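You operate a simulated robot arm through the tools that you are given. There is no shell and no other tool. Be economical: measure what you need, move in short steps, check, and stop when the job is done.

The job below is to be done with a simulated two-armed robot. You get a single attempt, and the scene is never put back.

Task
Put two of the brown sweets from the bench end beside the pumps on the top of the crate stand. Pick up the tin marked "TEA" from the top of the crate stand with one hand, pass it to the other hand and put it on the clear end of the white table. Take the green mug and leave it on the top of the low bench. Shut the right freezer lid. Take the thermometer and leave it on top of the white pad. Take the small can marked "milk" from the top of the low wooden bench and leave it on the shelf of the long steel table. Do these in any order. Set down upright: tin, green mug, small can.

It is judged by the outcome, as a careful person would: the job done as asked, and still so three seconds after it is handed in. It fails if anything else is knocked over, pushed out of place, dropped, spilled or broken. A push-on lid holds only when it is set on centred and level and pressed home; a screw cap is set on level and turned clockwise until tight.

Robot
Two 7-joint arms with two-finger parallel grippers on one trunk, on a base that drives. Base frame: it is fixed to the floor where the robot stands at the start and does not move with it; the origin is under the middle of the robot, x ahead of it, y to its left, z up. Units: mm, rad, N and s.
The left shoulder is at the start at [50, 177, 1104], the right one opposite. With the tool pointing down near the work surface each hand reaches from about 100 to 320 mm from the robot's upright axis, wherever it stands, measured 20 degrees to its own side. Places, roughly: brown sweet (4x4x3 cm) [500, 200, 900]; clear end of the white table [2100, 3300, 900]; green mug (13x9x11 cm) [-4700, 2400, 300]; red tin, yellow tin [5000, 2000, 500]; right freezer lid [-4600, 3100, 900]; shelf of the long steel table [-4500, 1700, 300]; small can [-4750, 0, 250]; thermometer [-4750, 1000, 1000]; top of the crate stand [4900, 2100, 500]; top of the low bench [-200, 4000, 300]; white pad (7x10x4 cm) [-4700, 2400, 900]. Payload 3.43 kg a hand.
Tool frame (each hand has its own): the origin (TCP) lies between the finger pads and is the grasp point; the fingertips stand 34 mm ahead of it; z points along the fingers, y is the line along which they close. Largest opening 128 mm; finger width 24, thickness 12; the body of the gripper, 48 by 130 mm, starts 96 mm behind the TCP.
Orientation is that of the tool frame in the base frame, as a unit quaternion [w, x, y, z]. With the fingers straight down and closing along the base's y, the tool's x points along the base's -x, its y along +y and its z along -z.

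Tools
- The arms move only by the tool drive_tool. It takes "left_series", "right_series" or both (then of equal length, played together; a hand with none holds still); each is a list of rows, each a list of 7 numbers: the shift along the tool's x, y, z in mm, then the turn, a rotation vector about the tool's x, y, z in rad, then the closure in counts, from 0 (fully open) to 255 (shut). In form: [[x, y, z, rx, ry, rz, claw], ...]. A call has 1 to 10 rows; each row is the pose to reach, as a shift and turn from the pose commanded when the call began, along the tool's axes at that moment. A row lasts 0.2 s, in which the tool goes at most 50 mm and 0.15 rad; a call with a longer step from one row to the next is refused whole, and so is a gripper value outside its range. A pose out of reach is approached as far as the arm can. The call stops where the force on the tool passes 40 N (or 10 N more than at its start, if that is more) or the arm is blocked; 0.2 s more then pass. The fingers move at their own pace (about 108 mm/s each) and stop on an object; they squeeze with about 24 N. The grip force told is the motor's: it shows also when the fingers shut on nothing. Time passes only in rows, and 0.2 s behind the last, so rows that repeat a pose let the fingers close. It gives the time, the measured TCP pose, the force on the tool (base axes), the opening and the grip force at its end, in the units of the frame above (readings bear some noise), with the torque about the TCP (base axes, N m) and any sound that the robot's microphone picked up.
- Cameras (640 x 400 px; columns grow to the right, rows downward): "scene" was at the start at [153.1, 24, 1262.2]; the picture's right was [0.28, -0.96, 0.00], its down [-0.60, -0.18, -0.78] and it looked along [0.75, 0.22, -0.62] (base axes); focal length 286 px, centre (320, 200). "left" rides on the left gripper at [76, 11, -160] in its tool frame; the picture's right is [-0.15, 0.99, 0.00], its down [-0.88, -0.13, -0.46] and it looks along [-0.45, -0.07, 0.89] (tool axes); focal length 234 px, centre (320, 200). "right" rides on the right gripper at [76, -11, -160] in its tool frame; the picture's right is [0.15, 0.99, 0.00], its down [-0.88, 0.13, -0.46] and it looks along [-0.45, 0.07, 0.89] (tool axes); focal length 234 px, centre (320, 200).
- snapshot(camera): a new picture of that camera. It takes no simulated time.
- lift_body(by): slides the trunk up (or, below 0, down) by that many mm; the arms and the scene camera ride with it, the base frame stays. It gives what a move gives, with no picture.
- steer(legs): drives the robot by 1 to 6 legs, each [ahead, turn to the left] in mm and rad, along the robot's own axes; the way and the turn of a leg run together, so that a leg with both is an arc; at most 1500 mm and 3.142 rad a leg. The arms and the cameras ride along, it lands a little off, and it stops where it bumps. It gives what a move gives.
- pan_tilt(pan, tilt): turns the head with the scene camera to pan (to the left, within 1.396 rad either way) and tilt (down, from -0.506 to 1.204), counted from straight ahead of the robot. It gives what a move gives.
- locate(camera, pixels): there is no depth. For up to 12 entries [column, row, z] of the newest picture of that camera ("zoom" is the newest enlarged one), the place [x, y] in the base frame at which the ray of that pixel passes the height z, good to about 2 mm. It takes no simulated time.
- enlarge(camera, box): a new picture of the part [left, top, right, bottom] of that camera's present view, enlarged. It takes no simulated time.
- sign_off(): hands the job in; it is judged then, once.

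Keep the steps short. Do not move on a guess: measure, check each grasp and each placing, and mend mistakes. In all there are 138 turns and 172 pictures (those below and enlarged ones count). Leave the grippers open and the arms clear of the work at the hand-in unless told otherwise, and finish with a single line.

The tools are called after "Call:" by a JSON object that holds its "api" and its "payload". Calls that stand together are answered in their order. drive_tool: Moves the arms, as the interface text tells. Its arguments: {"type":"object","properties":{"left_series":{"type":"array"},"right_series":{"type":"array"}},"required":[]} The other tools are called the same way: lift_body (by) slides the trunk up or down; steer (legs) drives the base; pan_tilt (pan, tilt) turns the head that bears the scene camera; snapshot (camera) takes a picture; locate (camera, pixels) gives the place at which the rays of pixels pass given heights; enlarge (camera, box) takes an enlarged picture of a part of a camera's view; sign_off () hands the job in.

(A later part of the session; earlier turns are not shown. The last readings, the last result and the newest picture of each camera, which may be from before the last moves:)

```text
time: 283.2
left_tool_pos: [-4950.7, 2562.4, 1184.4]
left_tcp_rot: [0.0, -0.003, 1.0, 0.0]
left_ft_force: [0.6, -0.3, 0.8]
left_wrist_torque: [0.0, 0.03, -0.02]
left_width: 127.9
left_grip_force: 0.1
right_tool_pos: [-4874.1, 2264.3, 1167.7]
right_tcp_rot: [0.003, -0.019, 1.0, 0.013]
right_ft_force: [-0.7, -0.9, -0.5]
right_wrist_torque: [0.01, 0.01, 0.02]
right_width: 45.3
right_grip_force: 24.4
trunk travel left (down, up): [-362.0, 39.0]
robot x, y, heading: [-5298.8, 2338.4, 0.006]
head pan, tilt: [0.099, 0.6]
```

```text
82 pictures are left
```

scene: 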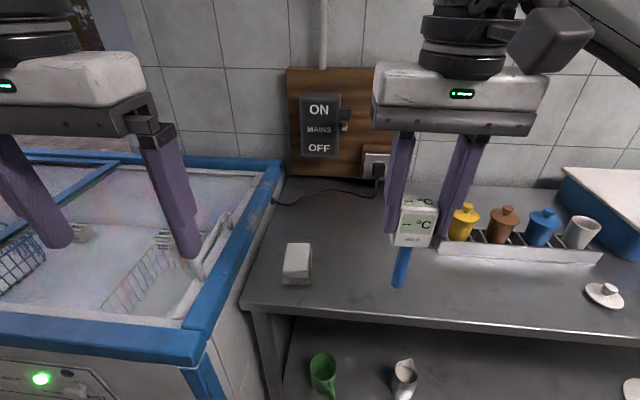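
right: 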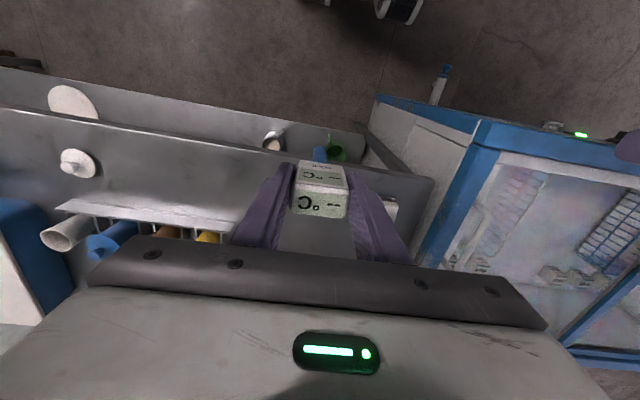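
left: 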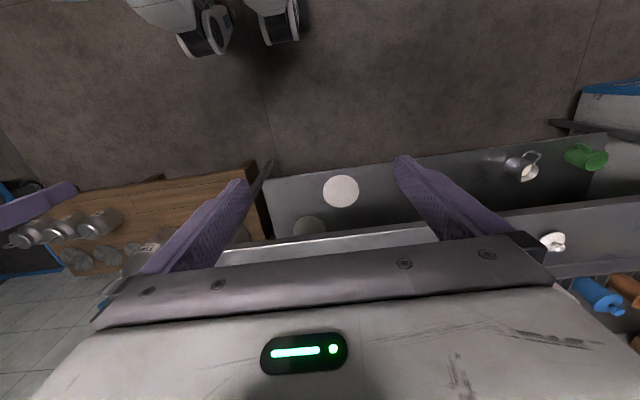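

I'll measure the pad's top face and the mug.

Call:
{"api": "locate", "payload": {"camera": "scene", "pixels": [[288, 243, 905], [311, 243, 905], [308, 278, 905], [283, 278, 905], [283, 285, 870], [307, 285, 870], [242, 305, 870], [322, 362, 410], [332, 390, 350]]}}

Call:
{"api": "enlarge", "payload": {"camera": "scene", "box": [240, 220, 440, 400]}}

```text
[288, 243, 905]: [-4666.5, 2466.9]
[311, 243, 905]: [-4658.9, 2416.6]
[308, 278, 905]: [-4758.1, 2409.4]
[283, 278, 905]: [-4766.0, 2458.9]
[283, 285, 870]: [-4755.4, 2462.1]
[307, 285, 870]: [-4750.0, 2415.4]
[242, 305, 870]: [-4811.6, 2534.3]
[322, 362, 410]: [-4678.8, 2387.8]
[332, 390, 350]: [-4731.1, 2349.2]
```

```text
2.22 times, centred on (340, 310) of scene
```

zoom: 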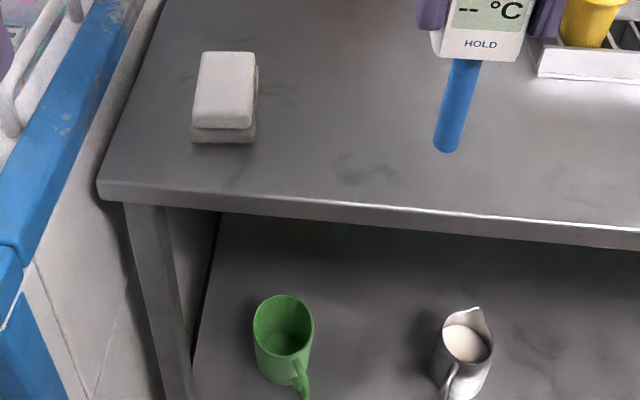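

The pad is x -4755..-4660, y 2410–2465, with its top near 907. I'll sidestep the robot to y≈2470 so the pad lies ahead of the right hand, then swing the tool to near-horizontal while reaching forward.

Call:
{"api": "steer", "payload": {"legs": [[-150, 0], [0, 1.565], [130, 0], [0, -1.571], [150, 0]]}}

Call:
{"api": "drive_tool", "payload": {"right_series": [[-14, 4, 6, 0, -0.135, 0, 255], [-28, 8, 12, 0, -0.27, 0, 255], [-42, 12, 18, 0, -0.405, 0, 255], [-56, 16, 24, 0, -0.54, 0, 255], [-70, 20, 30, 0, -0.675, 0, 255], [-84, 24, 36, 0, -0.81, 0, 255], [-98, 28, 42, 0, -0.945, 0, 255], [-112, 32, 48, 0, -1.08, 0, 255], [-126, 36, 54, 0, -1.215, 0, 255], [-139, 38, 60, 0, -1.35, 0, 255]]}}

Call:
{"api": "snapshot", "payload": {"camera": "scene"}}

```text
time: 294.0
left_tool_pos: [-4955.8, 2697.8, 1183.0]
left_tcp_rot: [0.001, -0.008, 1.0, -0.001]
left_ft_force: [-0.5, 0.6, 0.3]
left_wrist_torque: [0.03, 0.04, 0.0]
left_width: 128.1
left_grip_force: 0.0
right_tool_pos: [-4875.6, 2401.2, 1167.0]
right_tcp_rot: [0.002, -0.024, 1.0, 0.014]
right_ft_force: [0.4, -0.3, -0.7]
right_wrist_torque: [0.01, 0.01, 0.0]
right_width: 45.1
right_grip_force: 23.9
trunk travel left (down, up): [-362.0, 39.0]
robot x, y, heading: [-5300.7, 2468.4, 0.022]
head pan, tilt: [0.099, 0.6]
```

```text
time: 296.2
left_tool_pos: [-4956.1, 2699.0, 1182.8]
left_tcp_rot: [0.001, -0.008, 1.0, -0.001]
left_ft_force: [0.1, 0.4, 0.3]
left_wrist_torque: [0.0, 0.04, 0.02]
left_width: 127.9
left_grip_force: 0.0
right_tool_pos: [-4739.2, 2447.2, 1109.2]
right_tcp_rot: [0.628, -0.012, 0.777, 0.026]
right_ft_force: [0.2, 0.7, -1.6]
right_wrist_torque: [-0.02, 0.0, 0.04]
right_width: 45.3
right_grip_force: 24.0
trunk travel left (down, up): [-362.0, 39.0]
robot x, y, heading: [-5299.3, 2465.8, 0.017]
head pan, tilt: [0.099, 0.6]
```

```text
80 pictures are left
```

scene: 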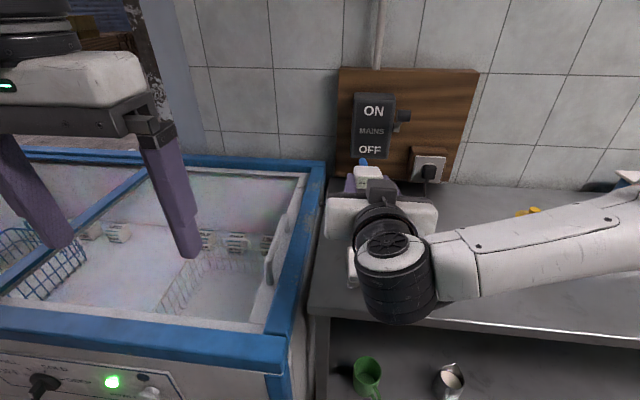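

Aligned ahead, about 12° below horizontal. I'll shift 11 mm right and lower with the trunk to just above the pad.

Call:
{"api": "drive_tool", "payload": {"right_series": [[0, -11, 0, 0, 0, 0, 255], [0, -11, 0, 0, 0, 0, 255]]}}

Call:
{"api": "lift_body", "payload": {"by": -160}}

Call:
{"api": "snapshot", "payload": {"camera": "scene"}}

Call:
{"api": "snapshot", "payload": {"camera": "left"}}

Call:
{"api": "snapshot", "payload": {"camera": "right"}}

```text
time: 296.8
left_tool_pos: [-4955.1, 2696.2, 1183.9]
left_tcp_rot: [0.0, -0.007, 1.0, -0.001]
left_ft_force: [-1.3, 0.2, -0.3]
left_wrist_torque: [0.03, 0.04, -0.01]
left_width: 128.0
left_grip_force: 0.1
right_tool_pos: [-4738.5, 2436.0, 1108.6]
right_tcp_rot: [0.626, -0.011, 0.779, 0.025]
right_ft_force: [0.6, 0.6, -0.6]
right_wrist_torque: [0.01, 0.03, -0.01]
right_width: 45.1
right_grip_force: 24.0
trunk travel left (down, up): [-362.0, 39.0]
robot x, y, heading: [-5299.1, 2468.0, 0.017]
head pan, tilt: [0.099, 0.6]
```

```text
time: 298.7
left_tool_pos: [-4955.9, 2698.3, 1023.5]
left_tcp_rot: [0.001, -0.007, 1.0, -0.001]
left_ft_force: [-0.5, -0.4, -0.2]
left_wrist_torque: [0.01, 0.02, 0.0]
left_width: 128.0
left_grip_force: 0.0
right_tool_pos: [-4739.2, 2436.7, 948.1]
right_tcp_rot: [0.626, -0.011, 0.779, 0.025]
right_ft_force: [-0.5, -0.4, -1.2]
right_wrist_torque: [0.01, 0.05, -0.01]
right_width: 45.2
right_grip_force: 23.8
trunk travel left (down, up): [-202.0, 199.0]
robot x, y, heading: [-5302.5, 2468.9, 0.015]
head pan, tilt: [0.099, 0.6]
```

```text
79 pictures are left
```

scene: 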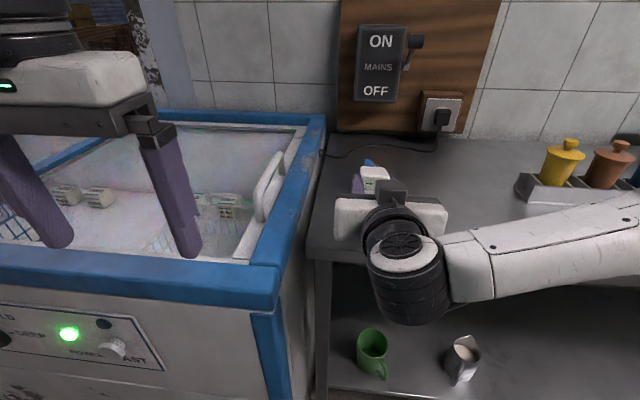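

```text
78 pictures are left
```

left: 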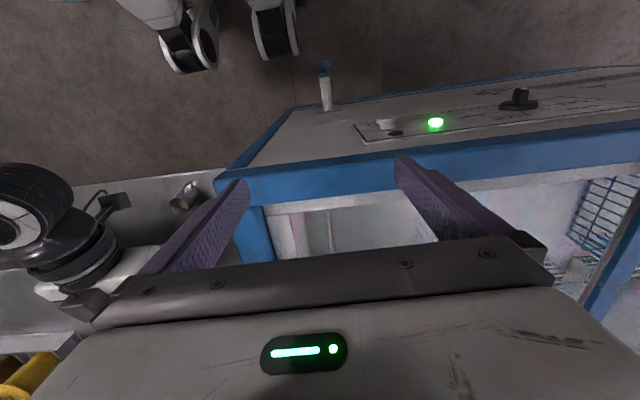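

```text
77 pictures are left
```

right: 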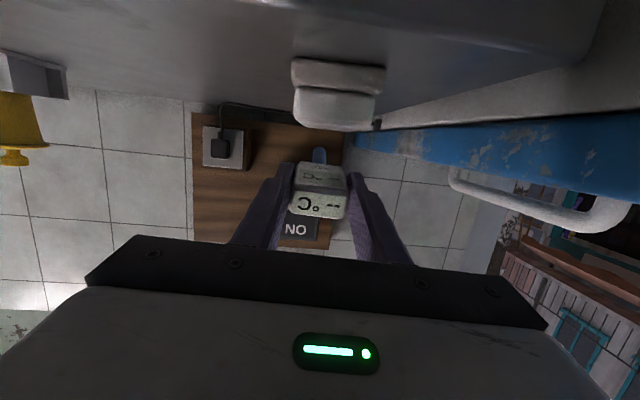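

Call:
{"api": "locate", "payload": {"camera": "right", "pixels": [[297, 90, 907], [383, 90, 907], [300, 122, 907], [374, 125, 907], [290, 62, 870], [386, 66, 870]]}}

Call:
{"api": "enlarge", "payload": {"camera": "right", "box": [260, 40, 420, 230]}}

```text
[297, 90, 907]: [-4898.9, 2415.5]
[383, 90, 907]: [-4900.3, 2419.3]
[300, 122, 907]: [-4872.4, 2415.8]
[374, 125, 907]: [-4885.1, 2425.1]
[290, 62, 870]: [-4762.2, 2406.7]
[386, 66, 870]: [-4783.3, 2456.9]
```

```text
2.11 times, centred on (340, 135) of right
```

zoom: 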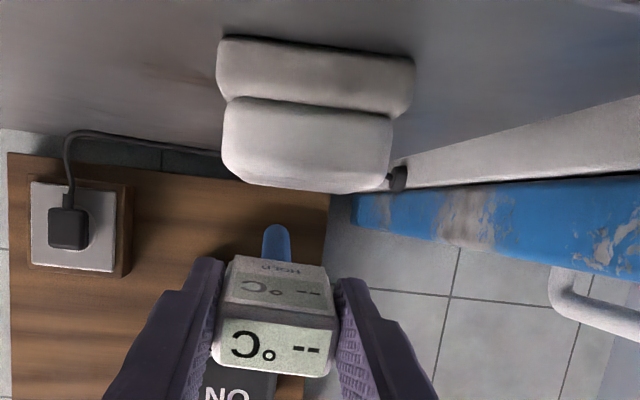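

Pad centre y ≈2438 is confirmed, with its top near 900. I'll lower slowly, watching the force.

Call:
{"api": "drive_tool", "payload": {"right_series": [[6, 0, 1.2, 0, 0, 0, 255], [12, 0, 2.5, 0, 0, 0, 255], [17, 0, 3.6, 0, 0, 0, 255], [21, 0, 4.5, 0, 0, 0, 255]]}}

Call:
{"api": "snapshot", "payload": {"camera": "right"}}

```text
time: 299.7
left_tool_pos: [-4956.4, 2697.3, 1023.9]
left_tcp_rot: [0.001, -0.008, 1.0, -0.002]
left_ft_force: [0.4, 0.1, 0.9]
left_wrist_torque: [-0.02, 0.04, 0.02]
left_width: 128.0
left_grip_force: 0.1
right_tool_pos: [-4738.4, 2437.3, 927.5]
right_tcp_rot: [0.627, -0.01, 0.778, 0.024]
right_ft_force: [-0.4, -0.2, -0.6]
right_wrist_torque: [0.02, 0.05, 0.01]
right_width: 45.2
right_grip_force: 24.3
trunk travel left (down, up): [-202.0, 199.0]
robot x, y, heading: [-5298.5, 2469.2, 0.013]
head pan, tilt: [0.099, 0.6]
```

```text
75 pictures are left
```

right: 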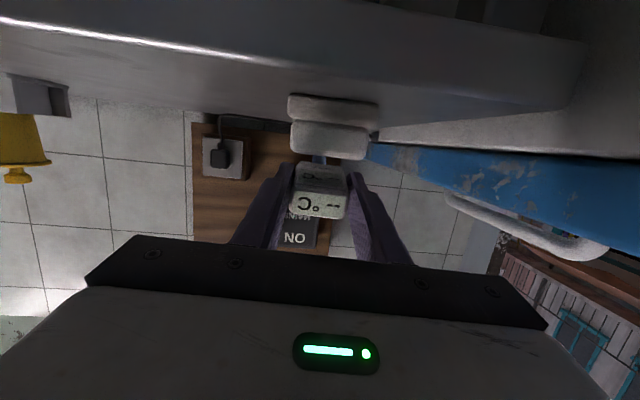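

Almost there. I'll continue in 2.5 mm steps until there's contact.

Call:
{"api": "drive_tool", "payload": {"right_series": [[2.5, 0, 0.5, 0, 0, 0, 255], [5, 0, 1, 0, 0, 0, 255], [7.5, 0, 1.6, 0, 0, 0, 255], [9.8, 0, 2.1, 0, 0, 0, 255]]}}

Call:
{"api": "snapshot", "payload": {"camera": "right"}}

```text
time: 300.7
left_tool_pos: [-4957.7, 2698.9, 1023.2]
left_tcp_rot: [0.002, -0.008, 1.0, 0.0]
left_ft_force: [-0.2, -0.2, -0.6]
left_wrist_torque: [-0.01, 0.02, -0.02]
left_width: 128.1
left_grip_force: 0.3
right_tool_pos: [-4738.9, 2436.1, 919.0]
right_tcp_rot: [0.628, -0.01, 0.778, 0.025]
right_ft_force: [0.3, -0.9, 3.0]
right_wrist_torque: [-0.03, -0.21, -0.05]
right_width: 45.2
right_grip_force: 23.8
trunk travel left (down, up): [-202.0, 199.0]
robot x, y, heading: [-5301.3, 2464.7, 0.016]
head pan, tilt: [0.099, 0.6]
```

```text
74 pictures are left
```

right: 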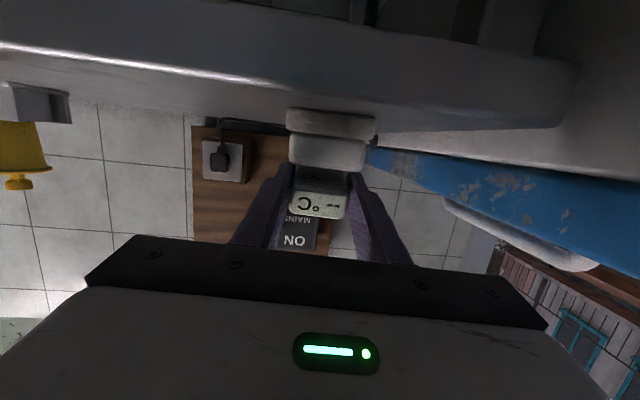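

There's light contact. I'll open, rise 3 mm and retreat straight back.

Call:
{"api": "drive_tool", "payload": {"right_series": [[0, 0, 0, 0, 0, 0, 200], [0, 0, 0, 0, 0, 0, 120], [0, 0, 0, 0, 0, 0, 90], [-3, 0, 0, 0, 0, 0, 90], [-4, 0, -40, 0, 0, 0, 90], [-4, 0, -85, 0, 0, 0, 90], [-4, 0, -130, 0, 0, 0, 90]]}}

Call:
{"api": "enlarge", "payload": {"camera": "scene", "box": [280, 120, 460, 260]}}

Call:
{"api": "snapshot", "payload": {"camera": "right"}}

```text
time: 302.3
left_tool_pos: [-4956.5, 2697.6, 1023.0]
left_tcp_rot: [0.002, -0.008, 1.0, 0.0]
left_ft_force: [0.1, -0.6, 0.5]
left_wrist_torque: [0.02, 0.02, 0.01]
left_width: 128.0
left_grip_force: 0.0
right_tool_pos: [-4865.2, 2429.8, 949.7]
right_tcp_rot: [0.628, -0.01, 0.778, 0.024]
right_ft_force: [-0.6, -0.2, 0.1]
right_wrist_torque: [-0.02, 0.04, 0.04]
right_width: 82.8
right_grip_force: 0.1
trunk travel left (down, up): [-202.0, 199.0]
robot x, y, heading: [-5302.6, 2469.5, 0.015]
head pan, tilt: [0.099, 0.6]
```

```text
2.86 times, centred on (370, 190) of scene
```

zoom: 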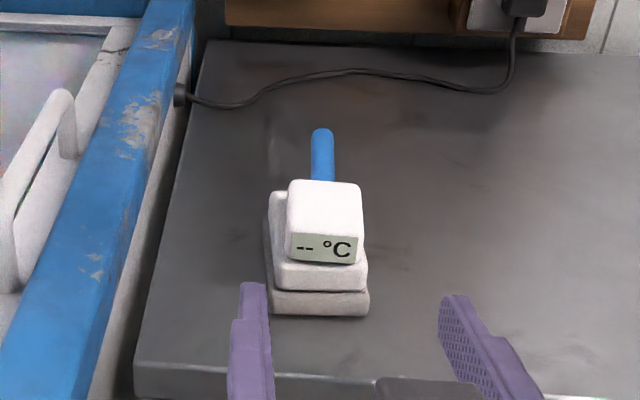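

```text
72 pictures are left
```

right: 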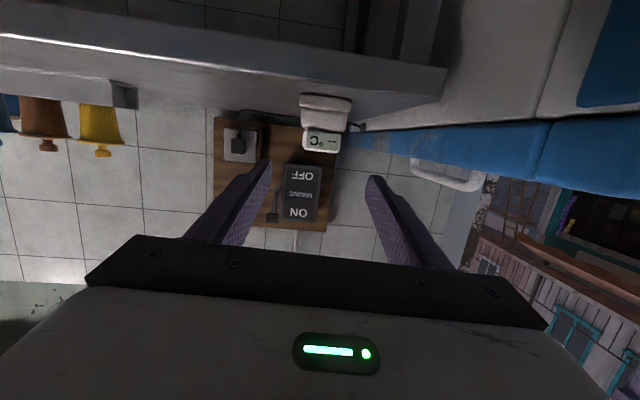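

The thermometer rests on the pad. Next is the small milk can near (-4750,0). I'll back off, drive there and look.

Call:
{"api": "steer", "payload": {"legs": [[-150, 0], [0, -1.586], [1500, 0], [900, 0], [0, 1.571]]}}

Call:
{"api": "pan_tilt", "payload": {"pan": 0.0, "tilt": 0.65}}

Call:
{"api": "snapshot", "payload": {"camera": "scene"}}

```text
time: 322.8
left_tool_pos: [-5122.4, 267.5, 1022.6]
left_tcp_rot: [0.001, 0.013, 1.0, -0.002]
left_ft_force: [0.0, 0.9, 0.1]
left_wrist_torque: [0.01, -0.04, 0.03]
left_width: 128.0
left_grip_force: 0.1
right_tool_pos: [-5041.7, -2.6, 948.2]
right_tcp_rot: [0.626, 0.004, 0.779, 0.013]
right_ft_force: [1.0, -0.5, 0.7]
right_wrist_torque: [0.05, -0.01, 0.04]
right_width: 82.6
right_grip_force: 0.0
trunk travel left (down, up): [-202.0, 199.0]
robot x, y, heading: [-5474.1, 50.9, -0.025]
head pan, tilt: [0.099, 0.6]
```

```text
time: 323.4
left_tool_pos: [-5122.7, 267.2, 1022.8]
left_tcp_rot: [0.0, 0.012, 1.0, -0.001]
left_ft_force: [0.5, -0.2, -0.7]
left_wrist_torque: [0.0, 0.01, -0.03]
left_width: 128.0
left_grip_force: 0.1
right_tool_pos: [-5040.7, -3.8, 948.8]
right_tcp_rot: [0.627, 0.004, 0.779, 0.013]
right_ft_force: [0.2, 0.3, 0.0]
right_wrist_torque: [0.02, -0.05, 0.01]
right_width: 82.9
right_grip_force: 0.1
trunk travel left (down, up): [-202.0, 199.0]
robot x, y, heading: [-5478.4, 51.6, -0.024]
head pan, tilt: [0.0, 0.649]
```

```text
71 pictures are left
```

scene: 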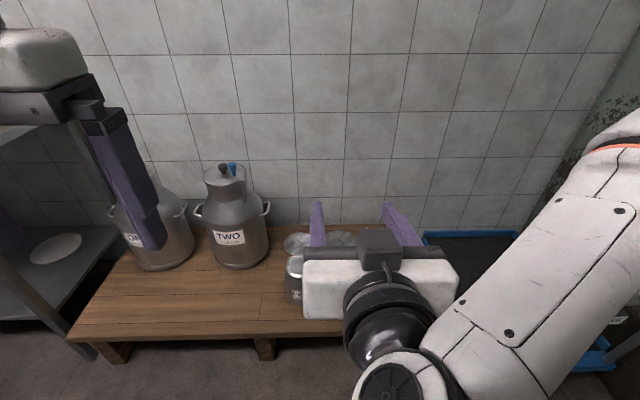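

The right hand hides the cans. I'll move it right and reduce its tilt.

Call:
{"api": "drive_tool", "payload": {"right_series": [[0, -45, 0, 0, 0.15, 0, 0], [0, -90, 0, 0, 0.3, 0, 0], [0, -135, 0, 0, 0.45, 0, 0], [0, -180, 0, 0, 0.45, 0, 0]]}}

Call:
{"api": "snapshot", "payload": {"camera": "scene"}}

Call:
{"api": "enlarge", "payload": {"camera": "scene", "box": [230, 180, 430, 320]}}

```text
time: 324.4
left_tool_pos: [-5123.0, 268.7, 1022.9]
left_tcp_rot: [0.001, 0.012, 1.0, -0.001]
left_ft_force: [-0.7, -0.7, -0.8]
left_wrist_torque: [0.0, -0.06, -0.04]
left_width: 127.9
left_grip_force: 0.2
right_tool_pos: [-5028.8, -184.7, 948.3]
right_tcp_rot: [0.437, 0.002, 0.9, 0.014]
right_ft_force: [0.1, -0.9, -0.5]
right_wrist_torque: [-0.01, 0.01, 0.0]
right_width: 128.1
right_grip_force: 0.1
right hand out of reach, approached as far as the arm can: row 1, 2, 3, 4
trunk travel left (down, up): [-202.0, 199.0]
robot x, y, heading: [-5475.0, 51.0, -0.024]
head pan, tilt: [0.0, 0.649]
```

```text
70 pictures are left
```

scene: 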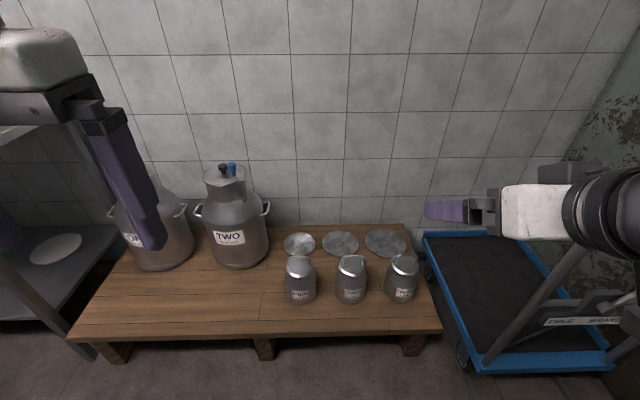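

```text
2.86 times, centred on (330, 250) of scene
```

zoom: 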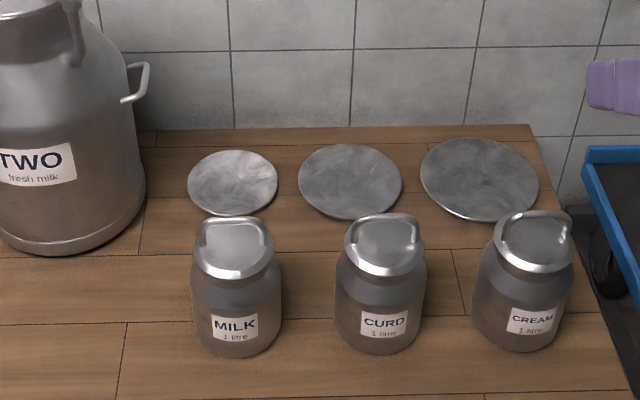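

The MILK can is the leftmost small one. I'll measure it and the bench.

Call:
{"api": "locate", "payload": {"camera": "scene", "pixels": [[301, 303, 200], [301, 303, 180], [288, 285, 250], [316, 285, 250], [300, 254, 330], [300, 254, 350], [350, 300, 200], [70, 338, 200], [440, 330, 200], [95, 360, 0], [408, 226, 200], [297, 277, 310]]}}

Call:
{"api": "snapshot", "payload": {"camera": "left"}}

```text
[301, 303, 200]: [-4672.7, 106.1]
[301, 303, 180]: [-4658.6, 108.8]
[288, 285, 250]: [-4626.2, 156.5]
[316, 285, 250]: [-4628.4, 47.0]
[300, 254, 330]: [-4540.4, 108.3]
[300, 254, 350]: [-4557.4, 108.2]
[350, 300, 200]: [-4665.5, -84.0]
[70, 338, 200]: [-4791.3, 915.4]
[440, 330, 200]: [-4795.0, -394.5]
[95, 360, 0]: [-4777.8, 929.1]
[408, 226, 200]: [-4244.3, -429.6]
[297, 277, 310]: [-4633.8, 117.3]
```

```text
68 pictures are left
```

left: 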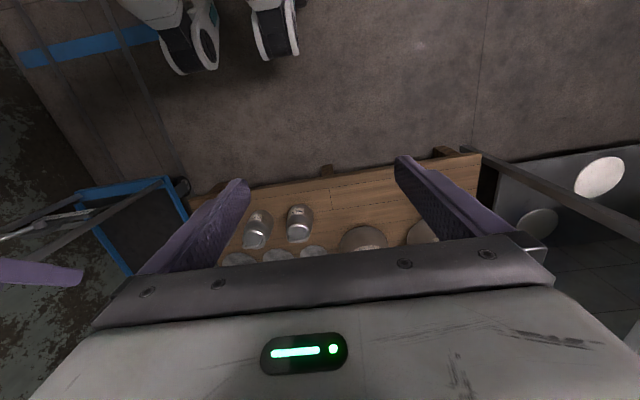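

Call:
{"api": "locate", "payload": {"camera": "left", "pixels": [[482, 153, 200], [482, 153, 150], [482, 153, 250], [299, 207, 200], [299, 207, 180], [299, 240, 330], [299, 240, 300], [188, 195, 200]]}}

Call:
{"api": "enlarge", "payload": {"camera": "left", "box": [220, 170, 380, 270]}}

```text
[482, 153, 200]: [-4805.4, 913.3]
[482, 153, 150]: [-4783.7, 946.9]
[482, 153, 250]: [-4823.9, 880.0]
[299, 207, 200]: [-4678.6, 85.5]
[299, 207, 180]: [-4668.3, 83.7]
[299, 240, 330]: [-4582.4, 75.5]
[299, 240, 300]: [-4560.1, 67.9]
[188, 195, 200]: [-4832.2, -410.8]
```

```text
4.00 times, centred on (300, 220) of left
```

zoom: 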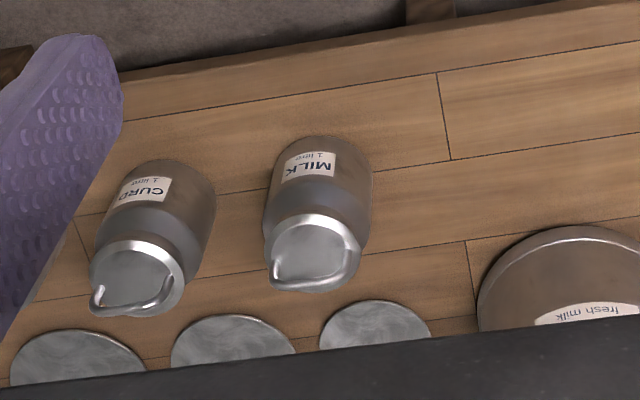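

I'll check how far the robot's own wheels stick out (seen at the top of the left view) and the can's body edges.

Call:
{"api": "locate", "payload": {"camera": "left", "pixels": [[200, 75, 0], [285, 58, 0], [186, 60, 60], [286, 213, 250], [313, 213, 250], [289, 210, 280], [311, 210, 280]]}}

Call:
{"api": "locate", "payload": {"camera": "scene", "pixels": [[287, 283, 250], [316, 283, 250], [287, 283, 270], [316, 283, 270], [286, 262, 300], [314, 262, 300]]}}

```text
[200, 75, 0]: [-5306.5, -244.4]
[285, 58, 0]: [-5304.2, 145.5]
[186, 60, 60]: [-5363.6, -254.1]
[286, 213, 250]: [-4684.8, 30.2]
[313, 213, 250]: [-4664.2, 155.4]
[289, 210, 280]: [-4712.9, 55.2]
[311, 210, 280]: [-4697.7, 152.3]
```

```text
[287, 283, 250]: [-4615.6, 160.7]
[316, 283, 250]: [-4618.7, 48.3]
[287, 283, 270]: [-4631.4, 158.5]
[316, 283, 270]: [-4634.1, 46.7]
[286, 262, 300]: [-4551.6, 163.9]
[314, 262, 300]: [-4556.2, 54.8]
```

The robot's wheels reach only about 190 mm ahead, so I can stand a little closer. I'll shift to y≈220 and drive forward 370, then look with the right-hand camera.

Call:
{"api": "steer", "payload": {"legs": [[0, 1.595], [170, 0], [0, -1.571], [370, 0]]}}

Call:
{"api": "lift_body", "payload": {"by": -195}}

Call:
{"api": "snapshot", "payload": {"camera": "scene"}}

Call:
{"api": "snapshot", "payload": {"camera": "right"}}

```text
time: 335.6
left_tool_pos: [-4761.6, 450.8, 1023.3]
left_tcp_rot: [0.001, -0.002, 1.0, -0.001]
left_ft_force: [-0.1, -0.6, 0.6]
left_wrist_torque: [0.03, 0.02, 0.0]
left_width: 128.1
left_grip_force: 0.0
right_tool_pos: [-4653.4, 1.4, 946.6]
right_tcp_rot: [0.436, -0.012, 0.9, 0.02]
right_ft_force: [-0.1, -0.2, 0.4]
right_wrist_torque: [0.0, -0.01, 0.01]
right_width: 127.9
right_grip_force: 0.1
trunk travel left (down, up): [-202.0, 199.0]
robot x, y, heading: [-5110.8, 226.5, 0.01]
head pan, tilt: [0.0, 0.649]
stopped in leg 4: the robot was blocked; the commanded pose is now the measured one
```

```text
time: 337.7
left_tool_pos: [-4763.2, 450.8, 828.9]
left_tcp_rot: [0.001, -0.002, 1.0, -0.001]
left_ft_force: [1.0, -0.3, -1.2]
left_wrist_torque: [-0.02, -0.02, -0.02]
left_width: 128.1
left_grip_force: 0.0
right_tool_pos: [-4653.6, 1.3, 753.1]
right_tcp_rot: [0.437, -0.011, 0.899, 0.02]
right_ft_force: [0.5, 0.8, -0.3]
right_wrist_torque: [-0.01, -0.02, -0.02]
right_width: 128.0
right_grip_force: 0.0
trunk travel left (down, up): [-7.0, 394.0]
robot x, y, heading: [-5110.1, 219.1, 0.006]
head pan, tilt: [0.0, 0.649]
```

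```text
66 pictures are left
```

scene: 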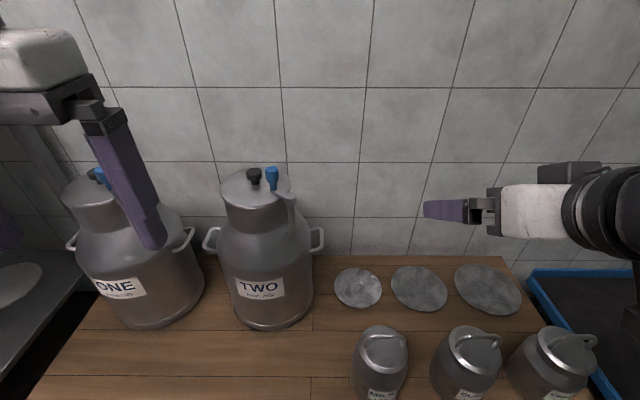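

```text
65 pictures are left
```

right: 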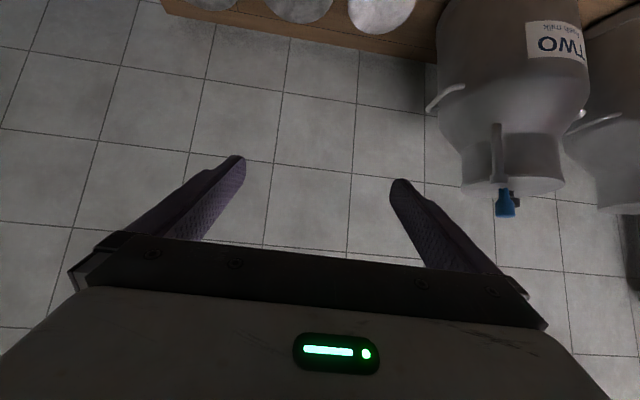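

Blocked at x -5110, a light touch on the bench, so that's as close as it goes. The cans are still upright. I'll tilt the head to see the can fully.

Call:
{"api": "pan_tilt", "payload": {"pan": -0.15, "tilt": 0.95}}

Call:
{"api": "snapshot", "payload": {"camera": "scene"}}

Call:
{"api": "enlarge", "payload": {"camera": "scene", "box": [270, 170, 430, 290]}}

```text
time: 338.5
left_tool_pos: [-4763.5, 450.8, 827.9]
left_tcp_rot: [0.001, -0.002, 1.0, -0.001]
left_ft_force: [1.3, 0.1, 0.4]
left_wrist_torque: [0.0, -0.01, 0.02]
left_width: 128.1
left_grip_force: 0.1
right_tool_pos: [-4655.4, 0.2, 753.3]
right_tcp_rot: [0.437, -0.012, 0.899, 0.02]
right_ft_force: [-0.1, 0.3, 1.3]
right_wrist_torque: [0.01, -0.01, 0.01]
right_width: 128.3
right_grip_force: 0.1
trunk travel left (down, up): [-7.0, 394.0]
robot x, y, heading: [-5112.3, 222.7, 0.011]
head pan, tilt: [-0.15, 0.949]
```

```text
64 pictures are left
```

scene: 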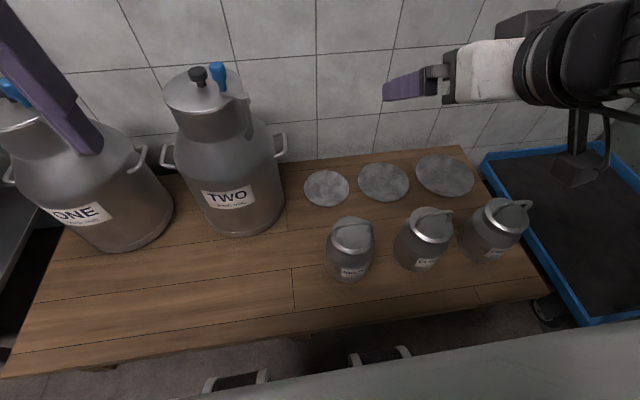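

```text
3.33 times, centred on (350, 230) of scene
```

zoom: 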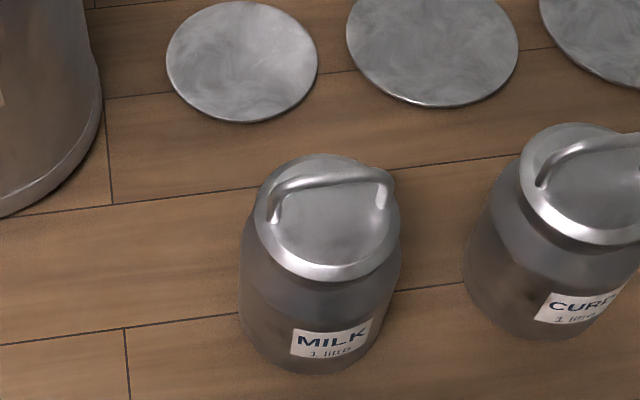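

Call:
{"api": "locate", "payload": {"camera": "zoom", "pixels": [[310, 372, 200], [240, 300, 240], [395, 310, 240], [328, 222, 310], [328, 222, 330], [255, 215, 310], [400, 215, 310], [318, 282, 310], [330, 155, 310], [500, 338, 200], [240, 60, 205]]}}

Call:
{"api": "locate", "payload": {"camera": "scene", "pixels": [[232, 238, 200], [283, 215, 240], [3, 378, 200], [548, 292, 200]]}}

```text
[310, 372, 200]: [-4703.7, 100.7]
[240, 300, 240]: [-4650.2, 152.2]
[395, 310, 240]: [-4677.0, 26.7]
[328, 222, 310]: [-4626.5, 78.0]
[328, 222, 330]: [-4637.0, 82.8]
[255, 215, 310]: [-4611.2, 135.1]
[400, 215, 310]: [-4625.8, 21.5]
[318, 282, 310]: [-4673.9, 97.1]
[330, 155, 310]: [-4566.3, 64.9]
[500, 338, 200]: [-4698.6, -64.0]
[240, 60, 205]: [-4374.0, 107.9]
```

```text
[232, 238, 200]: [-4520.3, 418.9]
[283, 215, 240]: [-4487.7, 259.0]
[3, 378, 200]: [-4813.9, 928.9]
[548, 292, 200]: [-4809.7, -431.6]
```

Can axis ≈(-4645,80), with a body of roughly 112–118 mm, which is tight for the 128 mm opening. I'll bring the right hand above and behind it and look from there.

Call:
{"api": "drive_tool", "payload": {"right_series": [[37, 12, 23, 0, 0, 0, 0], [74, 24, 45, 0, 0, 0, 0], [111, 36, 68, 0, 0, 0, 0], [148, 48, 91, 0, 0, 0, 0], [185, 60, 114, 0, 0, 0, 0], [222, 70, 136, 0, 0, 0, 0], [260, 80, 159, 0, 0, 0, 0]]}}

Call:
{"api": "snapshot", "payload": {"camera": "right"}}

Call:
{"api": "snapshot", "payload": {"camera": "scene"}}

```text
time: 340.1
left_tool_pos: [-4763.7, 449.2, 827.3]
left_tcp_rot: [0.0, -0.002, 1.0, -0.001]
left_ft_force: [-0.6, -0.7, 0.3]
left_wrist_torque: [-0.04, 0.0, 0.04]
left_width: 128.5
left_grip_force: 0.1
right_tool_pos: [-4687.0, 122.5, 473.3]
right_tcp_rot: [0.434, -0.008, 0.901, 0.013]
right_ft_force: [0.3, -0.5, 0.1]
right_wrist_torque: [0.02, -0.03, -0.01]
right_width: 128.0
right_grip_force: 0.0
right hand out of reach, approached as far as the arm can: row 1, 2, 3, 5, 6, 7
trunk travel left (down, up): [-7.0, 394.0]
robot x, y, heading: [-5110.2, 226.3, 0.005]
head pan, tilt: [-0.15, 0.949]
```

```text
62 pictures are left
```

right: 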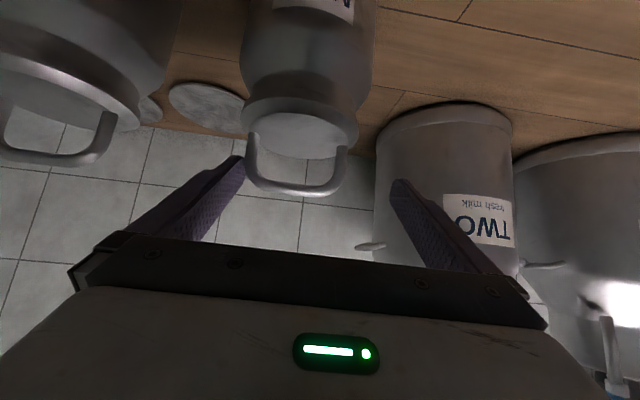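

```text
61 pictures are left
```

scene: 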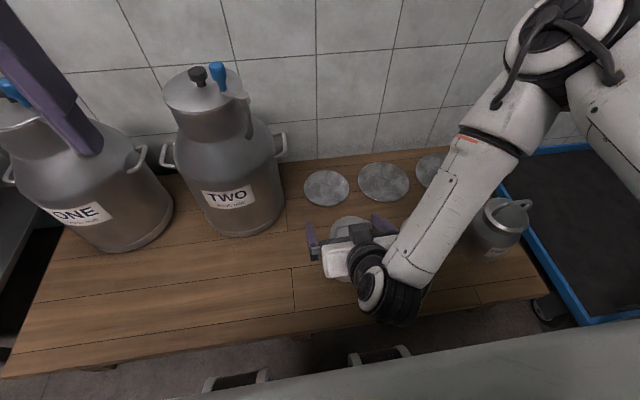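

The arm is limited at this tilt when low. I'll reduce the tilt to about 0.45 and centre over the can, still above it.

Call:
{"api": "drive_tool", "payload": {"right_series": [[0, -10, 0, 0, 0.12, 0, 0], [5, -20, 10, 0, 0.24, 0, 0], [14, -30, 25, 0, 0.36, 0, 0], [28, -40, 50, 0, 0.45, 0, 0], [28, -40, 50, 0, 0.45, 0, 0]]}}

Call:
{"api": "snapshot", "payload": {"camera": "right"}}

```text
time: 341.3
left_tool_pos: [-4763.2, 450.7, 828.7]
left_tcp_rot: [0.001, -0.004, 1.0, -0.001]
left_ft_force: [0.1, -0.3, -0.3]
left_wrist_torque: [0.0, -0.02, -0.02]
left_width: 128.0
left_grip_force: 0.0
right_tool_pos: [-4666.0, 87.5, 419.2]
right_tcp_rot: [0.225, -0.015, 0.974, 0.017]
right_ft_force: [-0.2, 4.5, 2.5]
right_wrist_torque: [0.12, 0.06, -0.06]
right_width: 127.8
right_grip_force: 0.0
trunk travel left (down, up): [-7.0, 394.0]
robot x, y, heading: [-5109.1, 222.8, 0.007]
head pan, tilt: [-0.15, 0.949]
```

```text
60 pictures are left
```

right: 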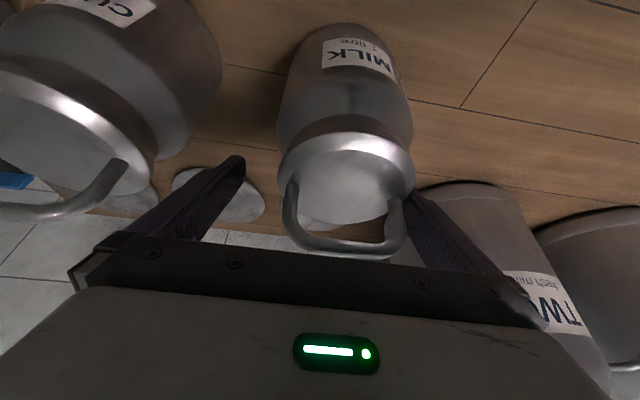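

The north finger lightly touches the lid area. I'll back up 40 mm, shift 18 mm toward +y and look again.

Call:
{"api": "drive_tool", "payload": {"right_series": [[-9, 0, -18, 0, 0, 0, 0], [-18, 0, -36, 0, 0, 0, 0], [-18, 18, -36, 0, 0, 0, 0]]}}

Call:
{"api": "snapshot", "payload": {"camera": "right"}}

Call:
{"api": "snapshot", "payload": {"camera": "scene"}}

```text
time: 342.1
left_tool_pos: [-4763.5, 450.7, 827.3]
left_tcp_rot: [0.001, -0.002, 1.0, 0.0]
left_ft_force: [-0.1, 0.4, 0.1]
left_wrist_torque: [-0.03, -0.02, 0.01]
left_width: 127.8
left_grip_force: 0.1
right_tool_pos: [-4666.3, 101.2, 460.3]
right_tcp_rot: [0.225, -0.014, 0.974, 0.017]
right_ft_force: [-0.3, -0.3, 0.4]
right_wrist_torque: [0.04, -0.01, 0.01]
right_width: 128.1
right_grip_force: 0.2
trunk travel left (down, up): [-7.0, 394.0]
robot x, y, heading: [-5108.2, 224.5, 0.007]
head pan, tilt: [-0.15, 0.949]
```

```text
59 pictures are left
```

right: 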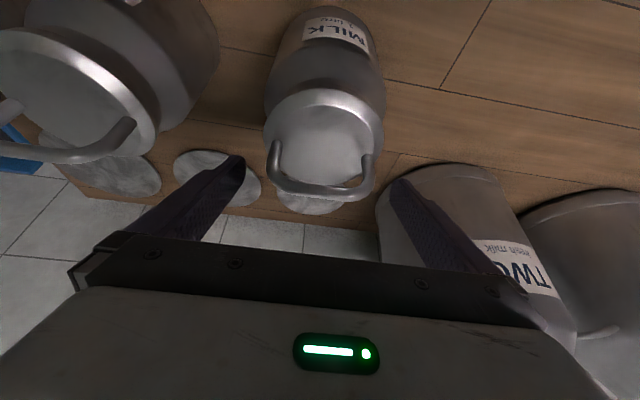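

```text
58 pictures are left
```

scene: 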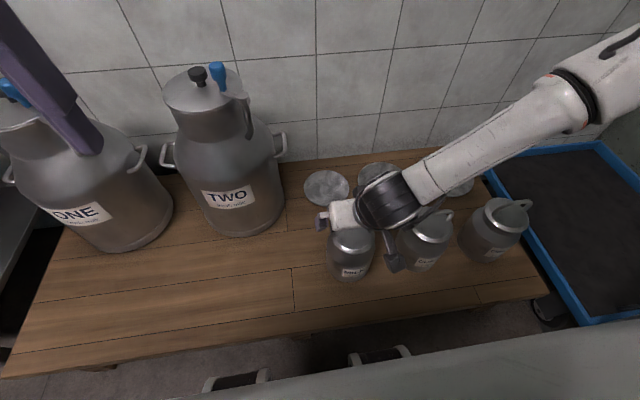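

Call:
{"api": "locate", "payload": {"camera": "right", "pixels": [[265, 130, 330], [384, 135, 330], [265, 130, 345], [384, 135, 345], [323, 92, 330], [318, 186, 330], [268, 100, 280], [384, 100, 280], [328, 8, 200]]}}

Call:
{"api": "locate", "payload": {"camera": "scene", "pixels": [[348, 282, 200], [328, 240, 330], [375, 240, 330], [351, 256, 330], [352, 228, 330]]}}

Call:
{"api": "enlarge", "payload": {"camera": "right", "box": [220, 0, 420, 220]}}

```text
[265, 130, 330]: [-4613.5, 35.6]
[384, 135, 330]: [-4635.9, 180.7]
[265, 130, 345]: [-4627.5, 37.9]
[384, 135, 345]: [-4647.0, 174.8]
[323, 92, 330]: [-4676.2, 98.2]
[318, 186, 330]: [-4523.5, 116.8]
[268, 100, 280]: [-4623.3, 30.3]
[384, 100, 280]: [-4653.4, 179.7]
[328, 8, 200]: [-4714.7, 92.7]
```

```text
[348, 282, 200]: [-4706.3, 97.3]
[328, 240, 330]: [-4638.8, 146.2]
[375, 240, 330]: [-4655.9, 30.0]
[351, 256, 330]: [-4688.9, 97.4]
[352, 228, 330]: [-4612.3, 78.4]
```

```text
1.82 times, centred on (320, 110) of right
```

zoom: 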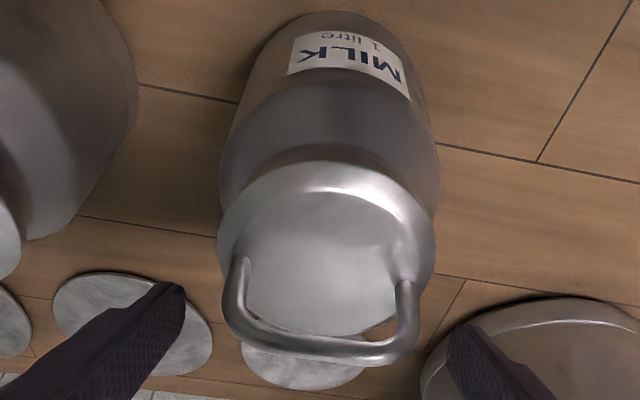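

Re-triangulating, the lid rim is at z≈390, so the can is about 190 tall, with its axis at (-4670,102) and a rim of about 107 mm. I'll centre on that and descend around the neck, stopping on any contact.

Call:
{"api": "drive_tool", "payload": {"right_series": [[12, 0, 12, 0, 0, 0, 0], [22, 0, 28, 0, 0, 0, 0], [31, 0, 43, 0, 0, 0, 0], [40, -1, 58, 0, 0, 0, 0], [49, -1, 74, 0, 0, 0, 0]]}}

Call:
{"api": "snapshot", "payload": {"camera": "right"}}

Call:
{"api": "enlarge", "payload": {"camera": "scene", "box": [270, 170, 430, 290]}}

```text
time: 343.3
left_tool_pos: [-4762.9, 450.3, 828.6]
left_tcp_rot: [0.001, -0.002, 1.0, -0.001]
left_ft_force: [0.0, -0.5, -0.3]
left_wrist_torque: [0.03, -0.02, 0.0]
left_width: 128.1
left_grip_force: 0.2
right_tool_pos: [-4679.0, 103.6, 372.0]
right_tcp_rot: [0.226, -0.016, 0.974, 0.017]
right_ft_force: [-0.3, -0.2, 0.4]
right_wrist_torque: [-0.01, -0.02, 0.02]
right_width: 128.5
right_grip_force: 0.1
trunk travel left (down, up): [-7.0, 394.0]
robot x, y, heading: [-5104.9, 222.1, 0.008]
head pan, tilt: [-0.15, 0.949]
```

```text
56 pictures are left
```

right: 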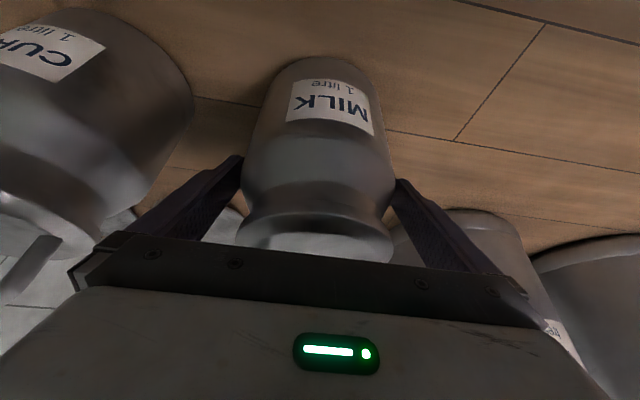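

```text
3.33 times, centred on (350, 230) of scene
```

zoom: 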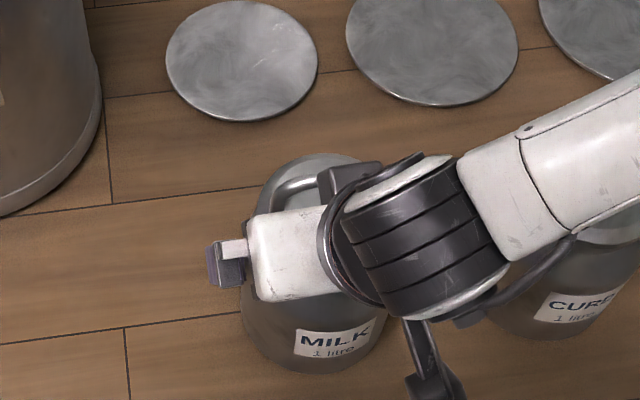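

No contact, and the tips are at the shoulder. I'll go 22 mm lower onto the body and close.

Call:
{"api": "drive_tool", "payload": {"right_series": [[5, 0, 10, 0, 0, 0, 0], [10, 0, 20, 0, 0, 0, 0], [10, 0, 20, 0, 0, 0, 100], [10, 0, 20, 0, 0, 0, 255], [10, 0, 20, 0, 0, 0, 255]]}}

Call:
{"api": "snapshot", "payload": {"camera": "right"}}

```text
time: 343.9
left_tool_pos: [-4763.9, 449.4, 827.9]
left_tcp_rot: [0.001, -0.002, 1.0, -0.001]
left_ft_force: [0.0, -0.1, 0.2]
left_wrist_torque: [-0.01, -0.01, 0.0]
left_width: 127.6
left_grip_force: 0.1
right_tool_pos: [-4672.3, 105.6, 365.4]
right_tcp_rot: [0.236, -0.016, 0.971, 0.02]
right_ft_force: [-8.6, -4.5, 21.3]
right_wrist_torque: [0.06, -0.76, -0.13]
right_width: 127.9
right_grip_force: 0.1
trunk travel left (down, up): [-7.0, 394.0]
robot x, y, heading: [-5109.4, 222.3, 0.003]
head pan, tilt: [-0.15, 0.949]
stopped in row 2 (right hand): the force on the tool passed its limit at 54 N (the readings are from after the stop); the commanded pose is now the measured one
```

```text
54 pictures are left
```

right: 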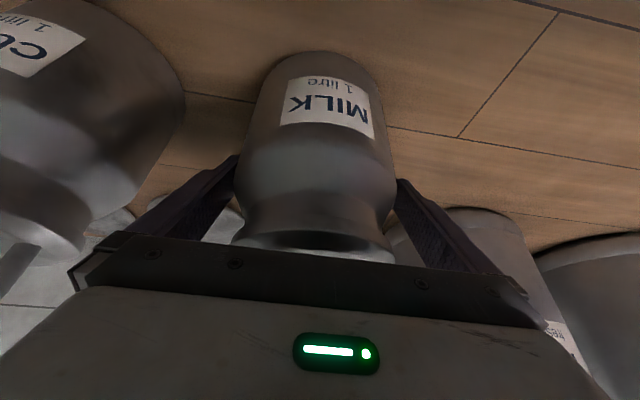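

The palm met the handle. I'll back up 3 mm and close here to see the width.

Call:
{"api": "drive_tool", "payload": {"right_series": [[-2, 0, -4, 0, 0, 0, 0], [-2, 0, -4, 0, 0, 0, 120], [-2, 0, -4, 0, 0, 0, 255], [-2, 0, -4, 0, 0, 0, 255], [-2, 0, -4, 0, 0, 0, 255]]}}

Call:
{"api": "snapshot", "payload": {"camera": "right"}}

```text
time: 345.1
left_tool_pos: [-4762.3, 448.3, 827.1]
left_tcp_rot: [0.001, -0.003, 1.0, -0.001]
left_ft_force: [0.2, 0.3, -0.1]
left_wrist_torque: [0.01, -0.02, -0.01]
left_width: 128.2
left_grip_force: 0.1
right_tool_pos: [-4673.8, 103.9, 365.9]
right_tcp_rot: [0.231, -0.015, 0.973, 0.018]
right_ft_force: [0.1, 0.4, -0.7]
right_wrist_torque: [-0.02, -0.01, 0.0]
right_width: 112.1
right_grip_force: 23.5
trunk travel left (down, up): [-7.0, 394.0]
robot x, y, heading: [-5109.5, 219.2, 0.004]
head pan, tilt: [-0.15, 0.949]
```

```text
53 pictures are left
```

right: 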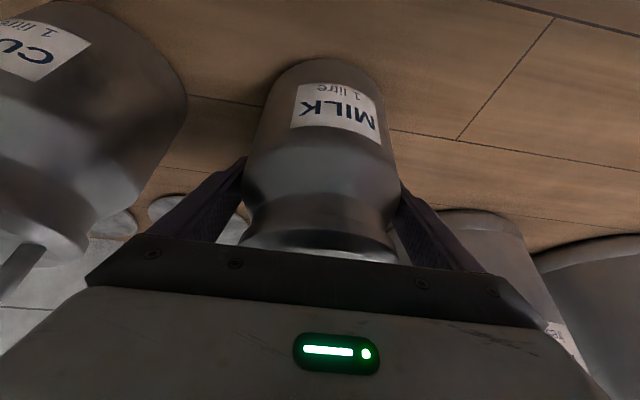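

Gripped at 112 mm on the upper body. I'll test-lift 60 mm with the trunk.

Call:
{"api": "lift_body", "payload": {"by": 60}}

Call:
{"api": "snapshot", "payload": {"camera": "right"}}

Call:
{"api": "snapshot", "payload": {"camera": "scene"}}

```text
time: 346.1
left_tool_pos: [-4762.2, 450.3, 887.9]
left_tcp_rot: [0.001, -0.002, 1.0, 0.0]
left_ft_force: [-0.1, 0.1, 0.6]
left_wrist_torque: [-0.01, -0.02, 0.01]
left_width: 128.1
left_grip_force: 0.1
right_tool_pos: [-4674.2, 104.5, 425.5]
right_tcp_rot: [0.232, -0.015, 0.973, 0.018]
right_ft_force: [0.2, -0.6, -12.2]
right_wrist_torque: [0.0, -0.04, -0.01]
right_width: 112.2
right_grip_force: 23.7
trunk travel left (down, up): [-67.0, 334.0]
robot x, y, heading: [-5107.9, 225.4, 0.008]
head pan, tilt: [-0.15, 0.949]
```

```text
52 pictures are left
```

right: 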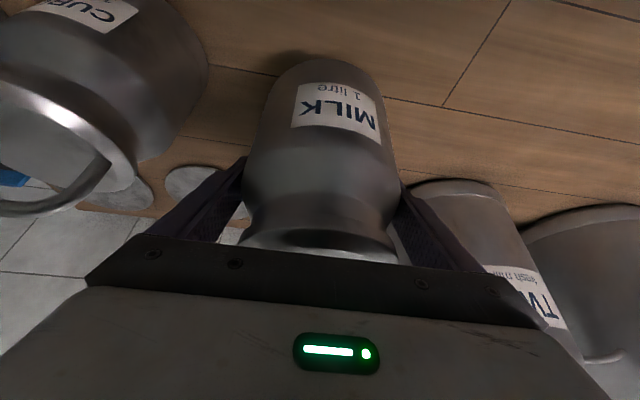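

```text
51 pictures are left
```

scene: 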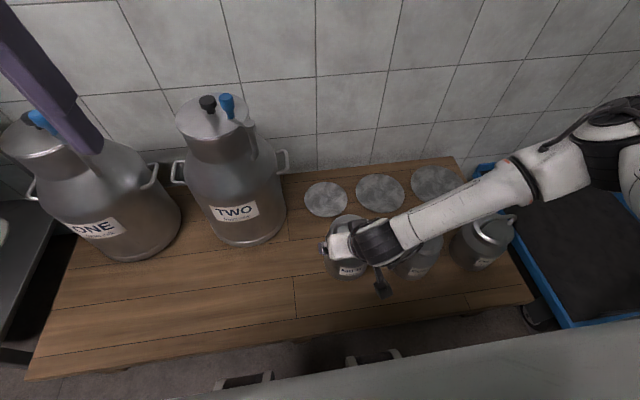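

The whole can lifts (12 N), so the grip is sound. Before the shelf I need to know where the right elbow sits relative to the table edge, so I'll locate it in this view.

Call:
{"api": "locate", "payload": {"camera": "scene", "pixels": [[620, 130, 700], [620, 130, 800], [500, 190, 700], [500, 190, 600], [375, 240, 600]]}}

Call:
{"api": "lift_body", "payload": {"by": 70}}

Call:
{"api": "steer", "payload": {"legs": [[-330, 0]]}}

Call:
{"api": "pan_tilt", "payload": {"pan": -0.6, "tilt": 0.6}}

Call:
{"api": "snapshot", "payload": {"camera": "scene"}}

```text
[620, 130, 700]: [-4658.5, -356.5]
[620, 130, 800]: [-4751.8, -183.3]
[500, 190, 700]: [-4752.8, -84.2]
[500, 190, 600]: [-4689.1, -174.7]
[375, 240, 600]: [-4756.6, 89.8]
```

```text
time: 347.1
left_tool_pos: [-4762.6, 450.5, 957.6]
left_tcp_rot: [0.0, -0.002, 1.0, -0.001]
left_ft_force: [0.0, 0.1, 0.8]
left_wrist_torque: [-0.01, -0.03, 0.0]
left_width: 127.8
left_grip_force: 0.1
right_tool_pos: [-4673.5, 103.3, 496.3]
right_tcp_rot: [0.232, -0.015, 0.972, 0.018]
right_ft_force: [0.4, 0.2, -11.1]
right_wrist_torque: [0.0, -0.01, 0.02]
right_width: 112.0
right_grip_force: 24.0
trunk travel left (down, up): [-137.0, 264.0]
robot x, y, heading: [-5108.3, 225.4, 0.006]
head pan, tilt: [-0.15, 0.949]
```

```text
time: 349.3
left_tool_pos: [-5091.3, 447.7, 957.7]
left_tcp_rot: [0.0, -0.003, 1.0, -0.001]
left_ft_force: [0.6, 0.0, -0.7]
left_wrist_torque: [-0.02, -0.01, 0.03]
left_width: 128.2
left_grip_force: 0.0
right_tool_pos: [-5001.7, 102.9, 495.2]
right_tcp_rot: [0.232, -0.015, 0.973, 0.017]
right_ft_force: [-0.4, 0.6, -10.9]
right_wrist_torque: [-0.03, -0.01, 0.0]
right_width: 111.8
right_grip_force: 23.9
trunk travel left (down, up): [-137.0, 264.0]
robot x, y, heading: [-5439.4, 218.9, 0.007]
head pan, tilt: [-0.15, 0.949]
```

```text
time: 350.2
left_tool_pos: [-5091.1, 448.6, 957.7]
left_tcp_rot: [0.001, -0.003, 1.0, -0.001]
left_ft_force: [0.1, -0.2, 0.0]
left_wrist_torque: [-0.02, 0.03, 0.01]
left_width: 128.1
left_grip_force: 0.1
right_tool_pos: [-5003.7, 102.3, 495.9]
right_tcp_rot: [0.231, -0.015, 0.973, 0.018]
right_ft_force: [-0.2, 0.9, -11.9]
right_wrist_torque: [-0.01, -0.05, -0.01]
right_width: 111.8
right_grip_force: 24.1
trunk travel left (down, up): [-137.0, 264.0]
robot x, y, heading: [-5438.2, 225.5, 0.007]
head pan, tilt: [-0.6, 0.6]
```

```text
50 pictures are left
```

scene: 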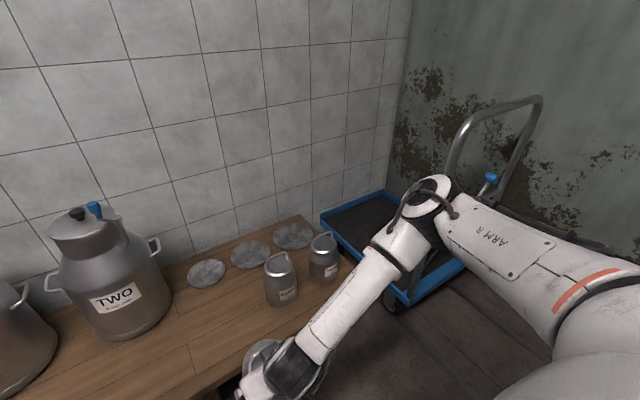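

Call:
{"api": "locate", "payload": {"camera": "scene", "pixels": [[432, 190, 1000], [432, 190, 950], [432, 190, 900], [432, 190, 850], [432, 190, 800], [290, 370, 650]]}}

Call:
{"api": "snapshot", "payload": {"camera": "left"}}

```text
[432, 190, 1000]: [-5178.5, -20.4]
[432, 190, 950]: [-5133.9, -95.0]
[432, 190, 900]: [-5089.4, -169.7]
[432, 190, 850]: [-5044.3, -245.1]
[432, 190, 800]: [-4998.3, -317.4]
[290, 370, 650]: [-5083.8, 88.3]
```

```text
49 pictures are left
```

left: 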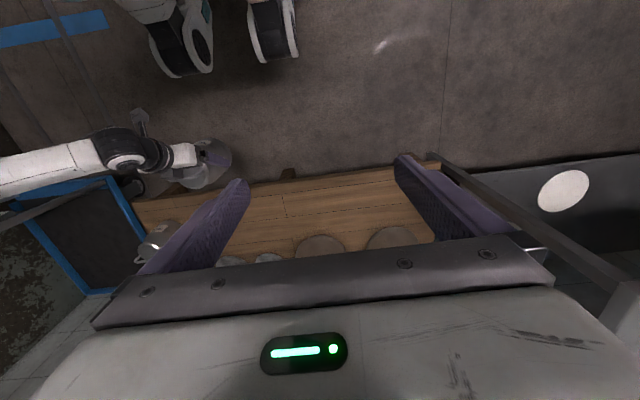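

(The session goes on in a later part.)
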